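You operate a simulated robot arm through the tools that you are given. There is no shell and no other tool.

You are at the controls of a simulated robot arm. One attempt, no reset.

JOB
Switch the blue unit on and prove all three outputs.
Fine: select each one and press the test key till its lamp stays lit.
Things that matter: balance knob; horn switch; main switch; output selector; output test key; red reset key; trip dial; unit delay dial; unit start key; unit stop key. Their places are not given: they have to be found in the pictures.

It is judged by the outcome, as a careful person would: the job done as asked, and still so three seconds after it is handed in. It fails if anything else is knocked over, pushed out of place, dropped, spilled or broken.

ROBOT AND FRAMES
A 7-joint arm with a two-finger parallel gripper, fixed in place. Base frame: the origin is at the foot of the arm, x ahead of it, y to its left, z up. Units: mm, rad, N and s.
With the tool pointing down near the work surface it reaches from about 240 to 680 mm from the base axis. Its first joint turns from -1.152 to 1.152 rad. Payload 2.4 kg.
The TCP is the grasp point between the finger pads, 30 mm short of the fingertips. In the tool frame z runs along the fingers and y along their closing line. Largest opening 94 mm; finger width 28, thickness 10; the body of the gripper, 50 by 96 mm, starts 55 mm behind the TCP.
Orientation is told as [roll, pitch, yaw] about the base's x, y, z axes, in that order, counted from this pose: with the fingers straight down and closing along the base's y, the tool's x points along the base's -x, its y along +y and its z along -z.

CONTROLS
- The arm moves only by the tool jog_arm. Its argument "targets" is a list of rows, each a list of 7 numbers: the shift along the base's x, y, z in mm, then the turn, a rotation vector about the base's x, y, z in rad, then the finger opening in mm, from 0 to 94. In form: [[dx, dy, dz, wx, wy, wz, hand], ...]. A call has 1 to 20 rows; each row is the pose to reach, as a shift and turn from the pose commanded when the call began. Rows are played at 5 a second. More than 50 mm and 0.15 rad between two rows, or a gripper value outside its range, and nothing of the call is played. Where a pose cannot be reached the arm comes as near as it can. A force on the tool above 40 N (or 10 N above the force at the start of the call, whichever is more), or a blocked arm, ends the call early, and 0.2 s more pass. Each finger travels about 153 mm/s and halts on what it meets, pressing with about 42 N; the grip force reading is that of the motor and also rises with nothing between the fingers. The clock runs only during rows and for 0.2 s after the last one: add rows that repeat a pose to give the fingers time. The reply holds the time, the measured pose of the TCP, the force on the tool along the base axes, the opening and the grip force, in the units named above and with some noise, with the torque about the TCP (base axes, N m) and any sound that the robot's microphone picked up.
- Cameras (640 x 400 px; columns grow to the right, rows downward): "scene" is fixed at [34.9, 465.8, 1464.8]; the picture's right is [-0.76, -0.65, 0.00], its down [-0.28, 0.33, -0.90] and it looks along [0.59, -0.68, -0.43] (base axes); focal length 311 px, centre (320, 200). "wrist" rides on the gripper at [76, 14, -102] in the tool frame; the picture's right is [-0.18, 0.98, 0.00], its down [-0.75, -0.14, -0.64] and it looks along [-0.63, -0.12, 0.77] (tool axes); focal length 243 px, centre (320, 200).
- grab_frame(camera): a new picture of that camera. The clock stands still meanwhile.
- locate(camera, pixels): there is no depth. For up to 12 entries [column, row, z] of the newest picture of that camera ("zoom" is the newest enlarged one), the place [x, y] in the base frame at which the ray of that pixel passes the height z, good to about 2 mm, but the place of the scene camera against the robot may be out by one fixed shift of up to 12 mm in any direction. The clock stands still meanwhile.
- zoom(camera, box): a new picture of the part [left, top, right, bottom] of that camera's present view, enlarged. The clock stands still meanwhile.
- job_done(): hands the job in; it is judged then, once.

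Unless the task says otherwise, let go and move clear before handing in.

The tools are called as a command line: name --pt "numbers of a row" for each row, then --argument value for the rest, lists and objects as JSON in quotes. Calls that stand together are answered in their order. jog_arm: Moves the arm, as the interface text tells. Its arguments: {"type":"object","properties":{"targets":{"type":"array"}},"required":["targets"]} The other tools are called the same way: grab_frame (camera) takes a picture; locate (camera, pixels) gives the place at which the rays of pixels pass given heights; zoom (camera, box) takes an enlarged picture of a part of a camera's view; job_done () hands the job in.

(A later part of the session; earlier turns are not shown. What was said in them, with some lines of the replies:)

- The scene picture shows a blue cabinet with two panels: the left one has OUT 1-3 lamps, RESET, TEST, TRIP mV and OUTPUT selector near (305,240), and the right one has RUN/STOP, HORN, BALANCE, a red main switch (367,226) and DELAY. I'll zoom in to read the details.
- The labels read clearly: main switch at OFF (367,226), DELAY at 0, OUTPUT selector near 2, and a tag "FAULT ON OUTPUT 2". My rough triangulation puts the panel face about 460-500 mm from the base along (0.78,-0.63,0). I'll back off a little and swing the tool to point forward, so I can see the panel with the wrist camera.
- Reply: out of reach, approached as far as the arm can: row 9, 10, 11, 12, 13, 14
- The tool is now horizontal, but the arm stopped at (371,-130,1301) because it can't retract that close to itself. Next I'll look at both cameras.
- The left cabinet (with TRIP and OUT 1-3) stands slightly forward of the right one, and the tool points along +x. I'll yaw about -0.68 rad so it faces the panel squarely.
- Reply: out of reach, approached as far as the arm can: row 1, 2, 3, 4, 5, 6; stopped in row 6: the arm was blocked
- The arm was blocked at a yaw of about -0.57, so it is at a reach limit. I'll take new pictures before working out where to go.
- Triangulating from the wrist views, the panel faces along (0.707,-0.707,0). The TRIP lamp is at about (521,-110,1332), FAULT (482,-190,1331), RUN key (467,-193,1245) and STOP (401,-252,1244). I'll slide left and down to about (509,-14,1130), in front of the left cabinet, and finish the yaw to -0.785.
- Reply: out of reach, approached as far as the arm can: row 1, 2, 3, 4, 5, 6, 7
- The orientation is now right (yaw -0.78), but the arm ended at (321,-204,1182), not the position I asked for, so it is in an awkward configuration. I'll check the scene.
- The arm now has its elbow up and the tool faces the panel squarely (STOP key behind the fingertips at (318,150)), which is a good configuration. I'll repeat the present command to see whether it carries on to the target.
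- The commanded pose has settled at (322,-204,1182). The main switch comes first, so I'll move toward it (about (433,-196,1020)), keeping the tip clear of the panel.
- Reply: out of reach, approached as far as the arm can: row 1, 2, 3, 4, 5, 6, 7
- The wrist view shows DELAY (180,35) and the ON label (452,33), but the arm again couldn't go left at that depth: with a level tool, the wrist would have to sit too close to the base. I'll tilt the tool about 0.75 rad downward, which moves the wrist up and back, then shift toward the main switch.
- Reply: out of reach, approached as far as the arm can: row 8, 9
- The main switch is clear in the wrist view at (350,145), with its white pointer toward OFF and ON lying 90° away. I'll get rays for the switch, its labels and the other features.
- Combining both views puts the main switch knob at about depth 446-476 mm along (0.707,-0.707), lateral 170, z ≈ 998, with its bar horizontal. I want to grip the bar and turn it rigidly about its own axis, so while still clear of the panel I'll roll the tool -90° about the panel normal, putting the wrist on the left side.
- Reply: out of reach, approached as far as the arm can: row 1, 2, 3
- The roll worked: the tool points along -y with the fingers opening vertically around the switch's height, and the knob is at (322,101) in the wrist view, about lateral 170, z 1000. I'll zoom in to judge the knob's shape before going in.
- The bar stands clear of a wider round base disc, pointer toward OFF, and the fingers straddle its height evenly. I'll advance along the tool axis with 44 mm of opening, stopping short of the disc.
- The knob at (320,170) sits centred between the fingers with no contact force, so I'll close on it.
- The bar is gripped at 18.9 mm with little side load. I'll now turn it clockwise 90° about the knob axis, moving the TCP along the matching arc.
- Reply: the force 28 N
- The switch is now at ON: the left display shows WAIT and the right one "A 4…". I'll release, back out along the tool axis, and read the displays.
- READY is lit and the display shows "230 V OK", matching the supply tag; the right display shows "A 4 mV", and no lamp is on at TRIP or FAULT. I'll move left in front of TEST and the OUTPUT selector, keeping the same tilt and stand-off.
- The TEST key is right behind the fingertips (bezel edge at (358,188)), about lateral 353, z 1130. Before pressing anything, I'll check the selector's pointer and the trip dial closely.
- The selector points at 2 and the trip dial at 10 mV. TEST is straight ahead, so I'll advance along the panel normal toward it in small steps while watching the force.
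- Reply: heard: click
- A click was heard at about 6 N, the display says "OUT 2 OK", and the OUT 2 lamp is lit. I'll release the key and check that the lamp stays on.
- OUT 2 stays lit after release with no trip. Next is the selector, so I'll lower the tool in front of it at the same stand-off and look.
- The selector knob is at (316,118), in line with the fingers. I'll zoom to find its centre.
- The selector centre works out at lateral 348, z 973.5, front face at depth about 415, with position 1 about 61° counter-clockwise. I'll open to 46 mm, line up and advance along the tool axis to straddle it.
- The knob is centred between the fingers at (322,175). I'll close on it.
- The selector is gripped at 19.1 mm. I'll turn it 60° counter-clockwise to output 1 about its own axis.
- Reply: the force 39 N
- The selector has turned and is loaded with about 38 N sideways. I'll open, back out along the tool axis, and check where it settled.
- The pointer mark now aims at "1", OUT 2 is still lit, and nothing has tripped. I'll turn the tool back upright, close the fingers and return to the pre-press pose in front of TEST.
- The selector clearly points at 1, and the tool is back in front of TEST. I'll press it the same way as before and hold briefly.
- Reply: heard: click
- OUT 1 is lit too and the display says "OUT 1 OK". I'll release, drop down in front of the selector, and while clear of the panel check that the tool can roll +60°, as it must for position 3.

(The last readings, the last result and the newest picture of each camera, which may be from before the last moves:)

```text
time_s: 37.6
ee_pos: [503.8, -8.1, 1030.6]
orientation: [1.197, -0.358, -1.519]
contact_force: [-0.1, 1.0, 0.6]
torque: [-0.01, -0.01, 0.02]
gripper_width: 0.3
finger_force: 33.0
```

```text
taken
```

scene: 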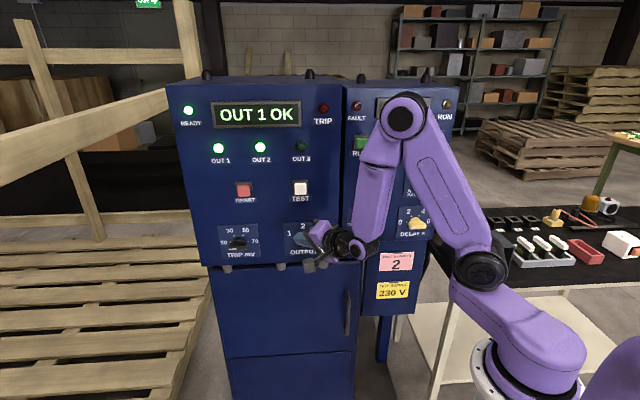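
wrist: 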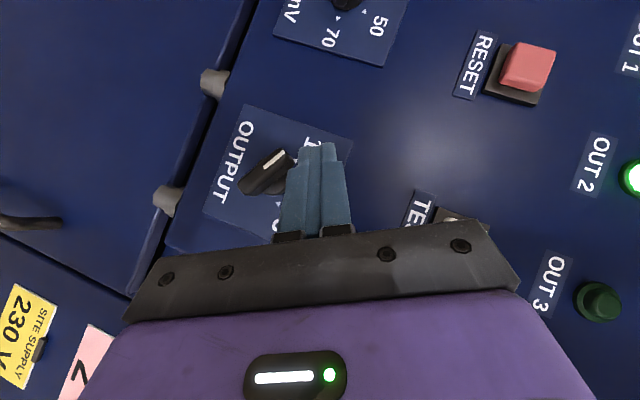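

The +60° roll is reachable, OUT 1 and OUT 2 are still lit, and the display reads "OUT 1 OK". Now I'll roll back to -60° to match the bar at position 1 and stand off from it with the fingers open.

jog_arm --pt "2 2 -2 -0.099 0.099 0 0" --pt "4 5 -4 -0.198 0.198 0 0" --pt "6 7 -6 -0.297 0.297 0 0" --pt "8 10 -8 -0.396 0.396 0 0" --pt "10 12 -10 -0.495 0.495 0 0" --pt "12 15 -12 -0.594 0.594 0 0" --pt "14 18 -14 -0.693 0.693 0 0" --pt "16 20 -16 -0.792 0.792 0 0" --pt "18 22 -18 -0.891 0.891 0 0" --pt "20 25 -20 -0.99 0.99 0 0" --pt "22 28 -22 -1.089 1.089 0 0" --pt "24 30 -24 -1.188 1.188 0 0" --pt "25 32 -26 -1.287 1.287 0 15" --pt "26 34 -28 -1.386 1.386 0 30" --pt "26.7 35.1 -30.2 -1.485 1.485 0 46" --pt "26.7 35.1 -30.2 -1.485 1.485 0 46"

grab_frame --camera "wrist"

```text
time_s: 41.0
ee_pos: [531.0, 27.6, 1000.8]
orientation: [-1.188, -0.373, -0.058]
contact_force: [-0.5, 0.1, -0.8]
torque: [-0.01, 0.0, 0.0]
gripper_width: 46.2
finger_force: 0.2
```

```text
taken
```

wrist: 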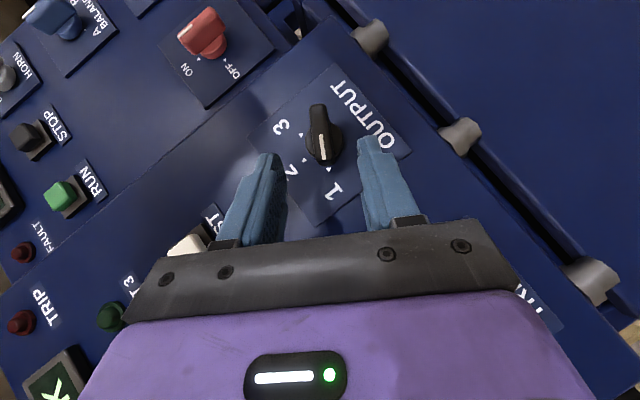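

The bar at (322,130) lines up between the fingers in this orientation. I'll advance 60 mm along the tool axis and close on it.

jog_arm --pt "1 -14 -5 0 0 0 46" --pt "2 -28 -10 0 0 0 46" --pt "4 -42 -16 0 0 0 46" --pt "4.7 -56 -21 0 0 0 46" --pt "4.7 -56 -21 0 0 0 30" --pt "4.7 -56 -21 0 0 0 18" --pt "4.7 -56 -21 0 0 0 8" --pt "4.7 -56 -21 0 0 0 8"

grab_frame --camera "wrist"

```text
time_s: 42.8
ee_pos: [535.4, -29.2, 980.0]
orientation: [-1.186, -0.372, -0.059]
contact_force: [-1.9, -2.2, 3.4]
torque: [-0.08, -0.03, 0.33]
gripper_width: 14.9
finger_force: 44.9
```

```text
taken
```

wrist: 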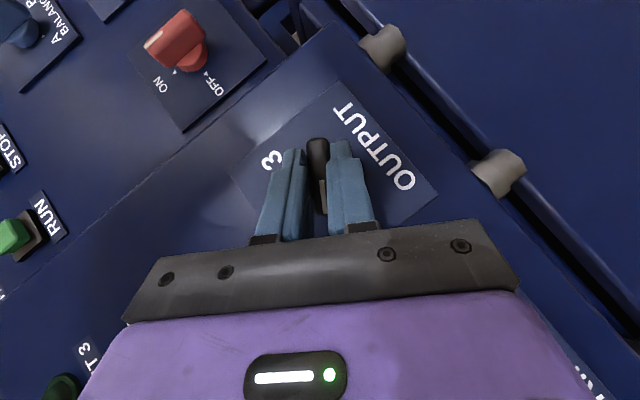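

The bar is firmly gripped at 14.9 mm with little load. I'll turn it 120° clockwise, through 2 to position 3, along the matching arc.

jog_arm --pt "-0.6 -0.6 1.2 0.0931 -0.0931 0 8" --pt "-1.2 -1.2 2.3 0.186 -0.186 0 8" --pt "-2.0 -2.0 3.2 0.279 -0.279 0 8" --pt "-2.8 -2.8 4.0 0.372 -0.372 0 8" --pt "-3.8 -3.8 4.7 0.4655 -0.4655 0 8" --pt "-4.7 -4.7 5.1 0.5586 -0.5586 0 8" --pt "-5.7 -5.7 5.4 0.652 -0.652 0 8" --pt "-6.7 -6.7 5.5 0.745 -0.745 0 8" --pt "-7.8 -7.8 5.4 0.838 -0.838 0 8" --pt "-8.7 -8.7 5.1 0.931 -0.931 0 8" --pt "-9.7 -9.7 4.7 1.024 -1.024 0 8" --pt "-10.6 -10.6 4.0 1.117 -1.117 0 8" --pt "-11.5 -11.5 3.2 1.21 -1.21 0 8" --pt "-12.2 -12.2 2.3 1.303 -1.303 0 8" --pt "-12.9 -12.9 1.2 1.3965 -1.3965 0 8" --pt "-13.5 -13.5 0 1.49 -1.49 0 8" --pt "-13.5 -13.5 0 1.49 -1.49 0 8"

grab_frame --camera "wrist"

zoom --camera "scene" --box '[170, 70, 470, 270]'

```text
time_s: 46.4
ee_pos: [523.3, -40.6, 980.2]
orientation: [1.204, -0.353, -1.514]
contact_force: [30.8, 18.2, -11.2]
torque: [-0.61, 0.64, 0.27]
gripper_width: 14.7
finger_force: 44.9
```

```text
taken
```

wrist: 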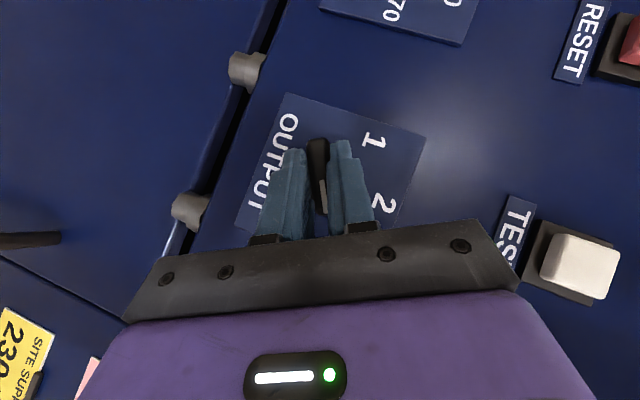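

```text
2.00 times, centred on (320, 170) of scene
```

zoom: 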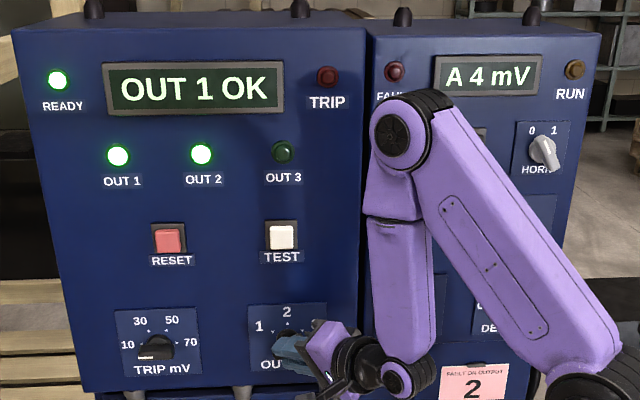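

The knob followed to position 3 and OUT 1 and OUT 2 remain lit. I'll open, back out along the tool axis and check the pointer.

jog_arm --pt "0 0 0 0 0 0 26" --pt "0 0 0 0 0 0 36" --pt "-15 1 6 0 0 0 40" --pt "-36 3 13 0 0 0 40" --pt "-56 5 21 0 0 0 40" --pt "-56 5 21 0 0 0 40"

grab_frame --camera "wrist"

zoom --camera "scene" --box '[210, 180, 370, 270]'

```text
time_s: 47.2
ee_pos: [511.5, -72.0, 982.6]
orientation: [1.193, -0.358, -1.588]
contact_force: [-4.8, 4.3, 5.5]
torque: [-0.07, -0.23, 0.11]
gripper_width: 42.4
finger_force: 2.1
stopped in row 4: the force on the tool passed its limit at 75 N (the readings are from after the stop); the commanded pose is now the measured one
```

```text
taken
```

wrist: 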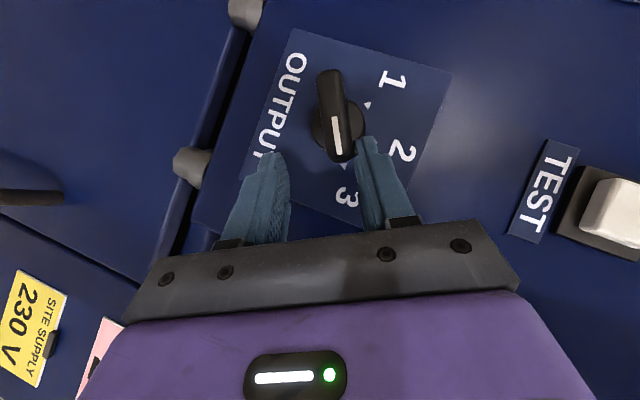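

```text
4.00 times, centred on (290, 225) of scene
```

zoom: 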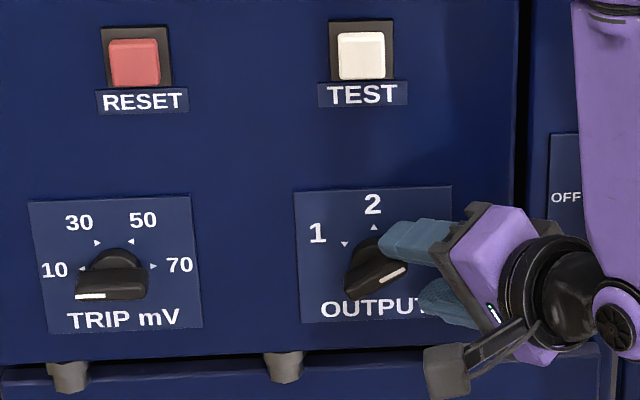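

The retreat was stopped by a 75 N force, and the tool ended at (511,-72,983) instead of straight back. The selector itself now points at 3. I'll check the whole scene before moving.

grab_frame --camera "scene"

zoom --camera "scene" --box '[300, 160, 480, 290]'

zoom --camera "wrist" --box '[200, 60, 460, 240]'

```text
taken
```

scene: 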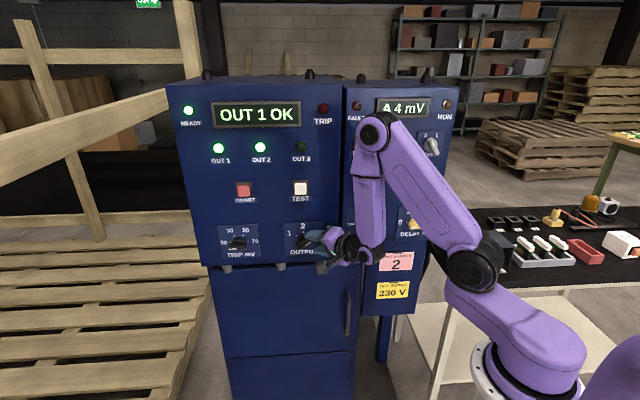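

```text
3.08 times, centred on (390, 225) of scene
```

zoom: 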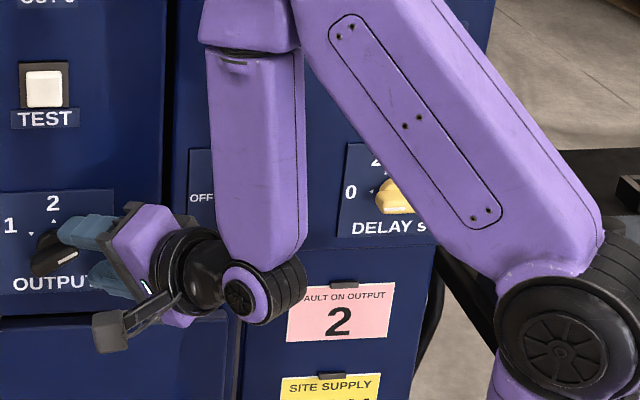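

```text
2.22 times, centred on (330, 150) of wrist
```

zoom: 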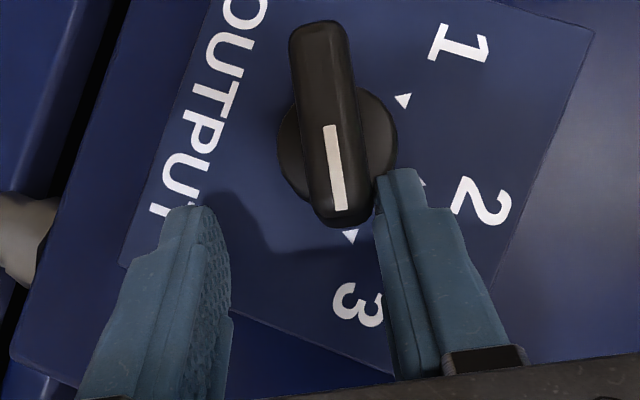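

Nothing is disturbed: OUT 1 and OUT 2 are lit, and the selector is at 3 with its end just at the fingertips. The arm appears to have swung through a different joint solution, so I'll ease straight out from the panel in very small steps and check it tracks.

jog_arm --pt "-3 3 0 0 0 0 44" --pt "-7 7 0 0 0 0 44" --pt "-7 7 0 0 0 0 44"

```text
time_s: 48.0
ee_pos: [505.0, -67.9, 981.8]
orientation: [1.192, -0.359, -1.591]
contact_force: [0.6, 0.4, 2.6]
torque: [0.0, -0.06, -0.01]
gripper_width: 44.9
finger_force: 0.8
```

It tracks well and the contact force has gone. I'll continue straight out.

jog_arm --pt "-4 4 0 0 0 0 44" --pt "-9 9 2 0 0 0 44" --pt "-14 14 4 0 0 0 44" --pt "-20 20 6 0 0 0 44" --pt "-20 20 6 0 0 0 44"

grab_frame --camera "wrist"

grab_frame --camera "scene"

```text
time_s: 49.2
ee_pos: [483.3, -47.7, 989.2]
orientation: [1.189, -0.357, -1.593]
contact_force: [-0.1, -0.6, -0.2]
torque: [0.01, 0.01, 0.0]
gripper_width: 44.0
finger_force: 0.1
```

```text
taken
```

wrist: 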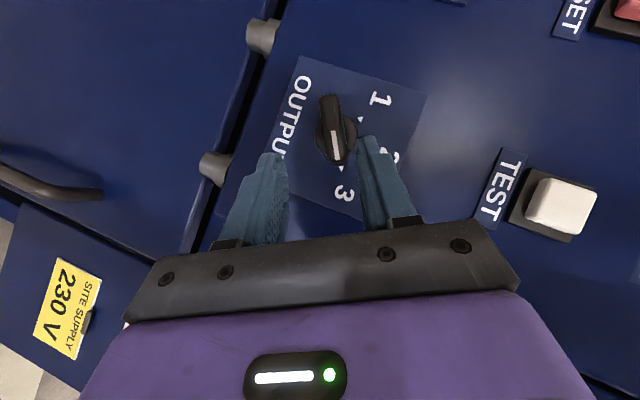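

```text
taken
```

scene: 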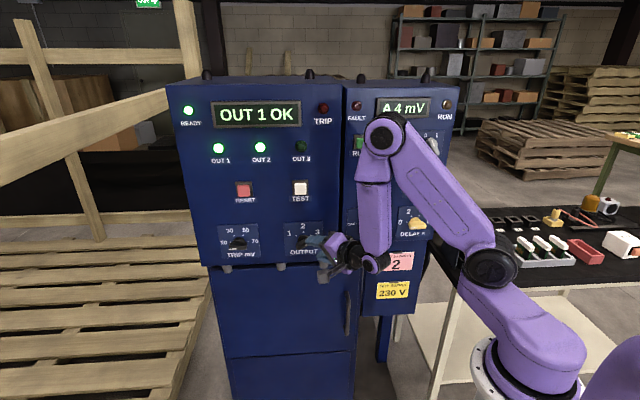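

The selector is clearly at 3 and the tool is free. I'll back off a bit more, close the fingers, correct the small yaw drift, then roll back upright and rise toward TEST.

jog_arm --pt "-3 3 4 0 0 0.03 30" --pt "-6 6 10 0 0 0.075 15" --pt "-6 6 16 0 0 0.075 0" --pt "-6 6 20 0 0 0.075 0"

```text
time_s: 50.2
ee_pos: [478.3, -41.4, 1009.2]
orientation: [1.19, -0.358, -1.516]
contact_force: [0.2, 0.8, 0.4]
torque: [0.0, 0.03, -0.01]
gripper_width: 0.0
finger_force: 32.8
```

The tool tracks properly again. I'll roll back -60° and move to the pre-press pose in front of TEST.

jog_arm --pt "3 3 14 -0.09 0.09 0 0" --pt "6 6 30 -0.18 0.18 0 0" --pt "10 10 48 -0.27 0.27 0 0" --pt "15 13 66 -0.36 0.36 0 0" --pt "20 16 84 -0.45 0.45 0 0" --pt "26 18 102 -0.54 0.54 0 0" --pt "32 19 118 -0.64 0.64 0 0" --pt "37 20 128 -0.7 0.7 0 0" --pt "40.2 19.9 132 -0.745 0.745 0 0" --pt "40.2 19.9 132 -0.745 0.745 0 0"

grab_frame --camera "wrist"

zoom --camera "scene" --box '[210, 180, 370, 270]'

```text
time_s: 52.4
ee_pos: [519.0, -21.7, 1140.0]
orientation: [0.002, -0.797, -0.79]
contact_force: [-0.3, 0.8, -0.4]
torque: [0.02, 0.01, 0.01]
gripper_width: 0.0
finger_force: 33.5
```

```text
taken
```

wrist: 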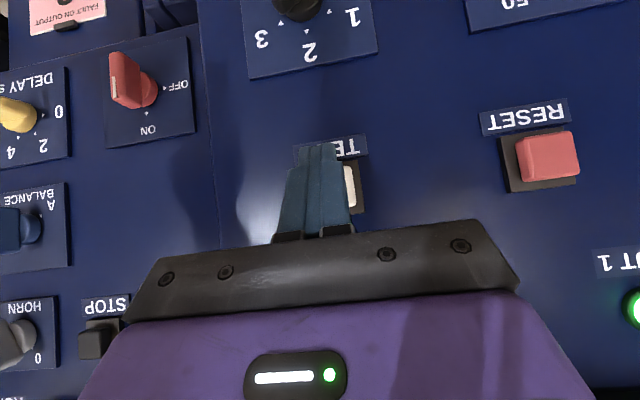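

```text
4.00 times, centred on (290, 225) of scene
```

zoom: 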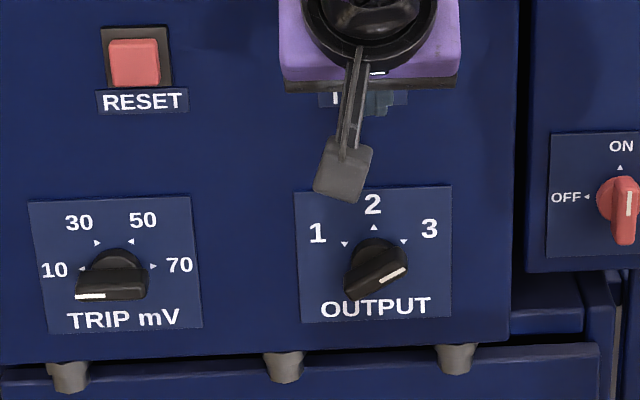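

The selector clearly points at 3 and the fingertips are in front of TEST again, so I'll press it.

jog_arm --pt "7 -7 0 0 0 0 0" --pt "13 -13 0 0 0 0 0" --pt "16 -16 0 0 0 0 0" --pt "18 -18 0 0 0 0 0" --pt "18 -18 0 0 0 0 0"

zoom --camera "scene" --box '[170, 70, 470, 260]'

```text
time_s: 53.6
ee_pos: [536.0, -38.6, 1139.7]
orientation: [0.003, -0.798, -0.79]
contact_force: [-10.1, 5.7, 1.9]
torque: [0.02, 0.13, -0.08]
gripper_width: 0.0
finger_force: 32.9
heard: click
```

```text
2.11 times, centred on (320, 165) of scene
```

zoom: 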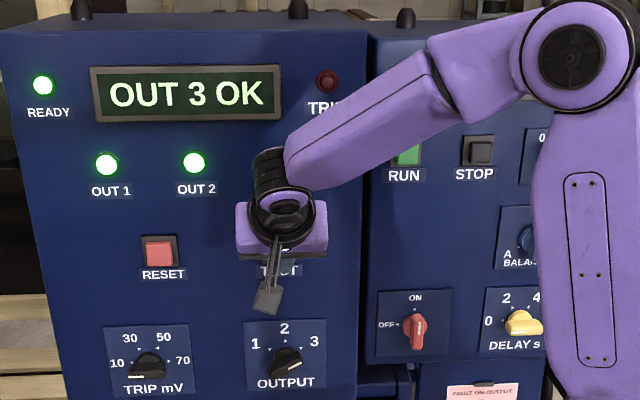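

The display says "OUT 3 OK". I'll release the key, move well clear, wait a few seconds and confirm that all three lamps stay lit.

jog_arm --pt "-7 7 0 0 0 0 0" --pt "-20 20 0 0 0 0 0" --pt "-30 30 0 0 0 0 0" --pt "-40 32 -10 0 0 0 0" --pt "-55 28 -30 0 0 0 0" --pt "-75 15 -50 0 0 0 0" --pt "-95 0 -70 0 0 0 0" --pt "-95 0 -70 0 0 0 0" --pt "-95 0 -70 0 0 0 0" --pt "-95 0 -70 0 0 0 0" --pt "-95 0 -70 0 0 0 0" --pt "-95 0 -70 0 0 0 0" --pt "-95 0 -70 0 0 0 0" --pt "-95 0 -70 0 0 0 0" --pt "-95 0 -70 0 0 0 0" --pt "-95 0 -70 0 0 0 0" --pt "-95 0 -70 0 0 0 0" --pt "-95 0 -70 0 0 0 0" --pt "-95 0 -70 0 0 0 0" --pt "-95 0 -70 0 0 0 0"

grab_frame --camera "scene"

zoom --camera "scene" --box '[170, 70, 470, 260]'

```text
time_s: 57.8
ee_pos: [439.8, -39.9, 1069.6]
orientation: [0.001, -0.798, -0.792]
contact_force: [0.1, -1.0, -0.6]
torque: [0.0, 0.02, -0.04]
gripper_width: 0.2
finger_force: 32.8
```

```text
taken
```

scene: 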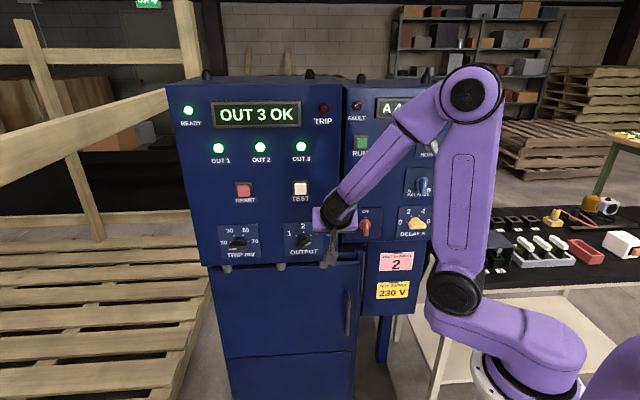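

```text
2.11 times, centred on (320, 165) of scene
```

zoom: 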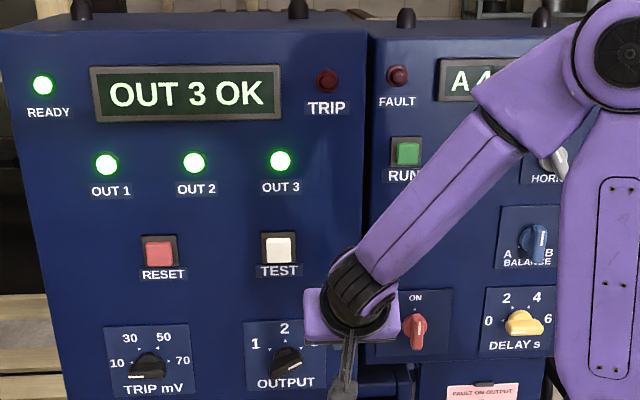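

All three lamps, OUT 1, OUT 2 and OUT 3, are lit more than three seconds after release. READY is on, TRIP and FAULT are dark, the main switch is at ON, the trip, delay, horn and balance settings haven't moved, and the arm is clear. I'm handing the job in.

job_done

```text
The job is handed in.
```

The blue unit is switched on, and all three outputs passed their test. OUT 1, OUT 2 and OUT 3 were all still lit more than three seconds after I let go of the test key. READY was on, and TRIP and FAULT were dark.

- **Main switch:** I turned it from OFF to ON, and the display went from WAIT to "230 V OK", matching the supply tag.
- **Outputs:** I tested 2 first because it was already selected, then 1, then 3. Each showed OK on a single press. The selector is left at 3.
- **Fault tag:** A tag on the cabinet says "FAULT ON OUTPUT 2". Output 2 passed without a trip, so the tag doesn't match what I saw; I left it in place.
- **Force stop:** While backing off after setting output 3, the arm swung off line and stopped on a 75 N contact force. I saw no damage and nothing out of place afterwards.
- **Not started:** I took "switch on" to mean the main switch only, so I didn't press RUN. I also left the reset key and the trip, delay, horn and balance settings alone.
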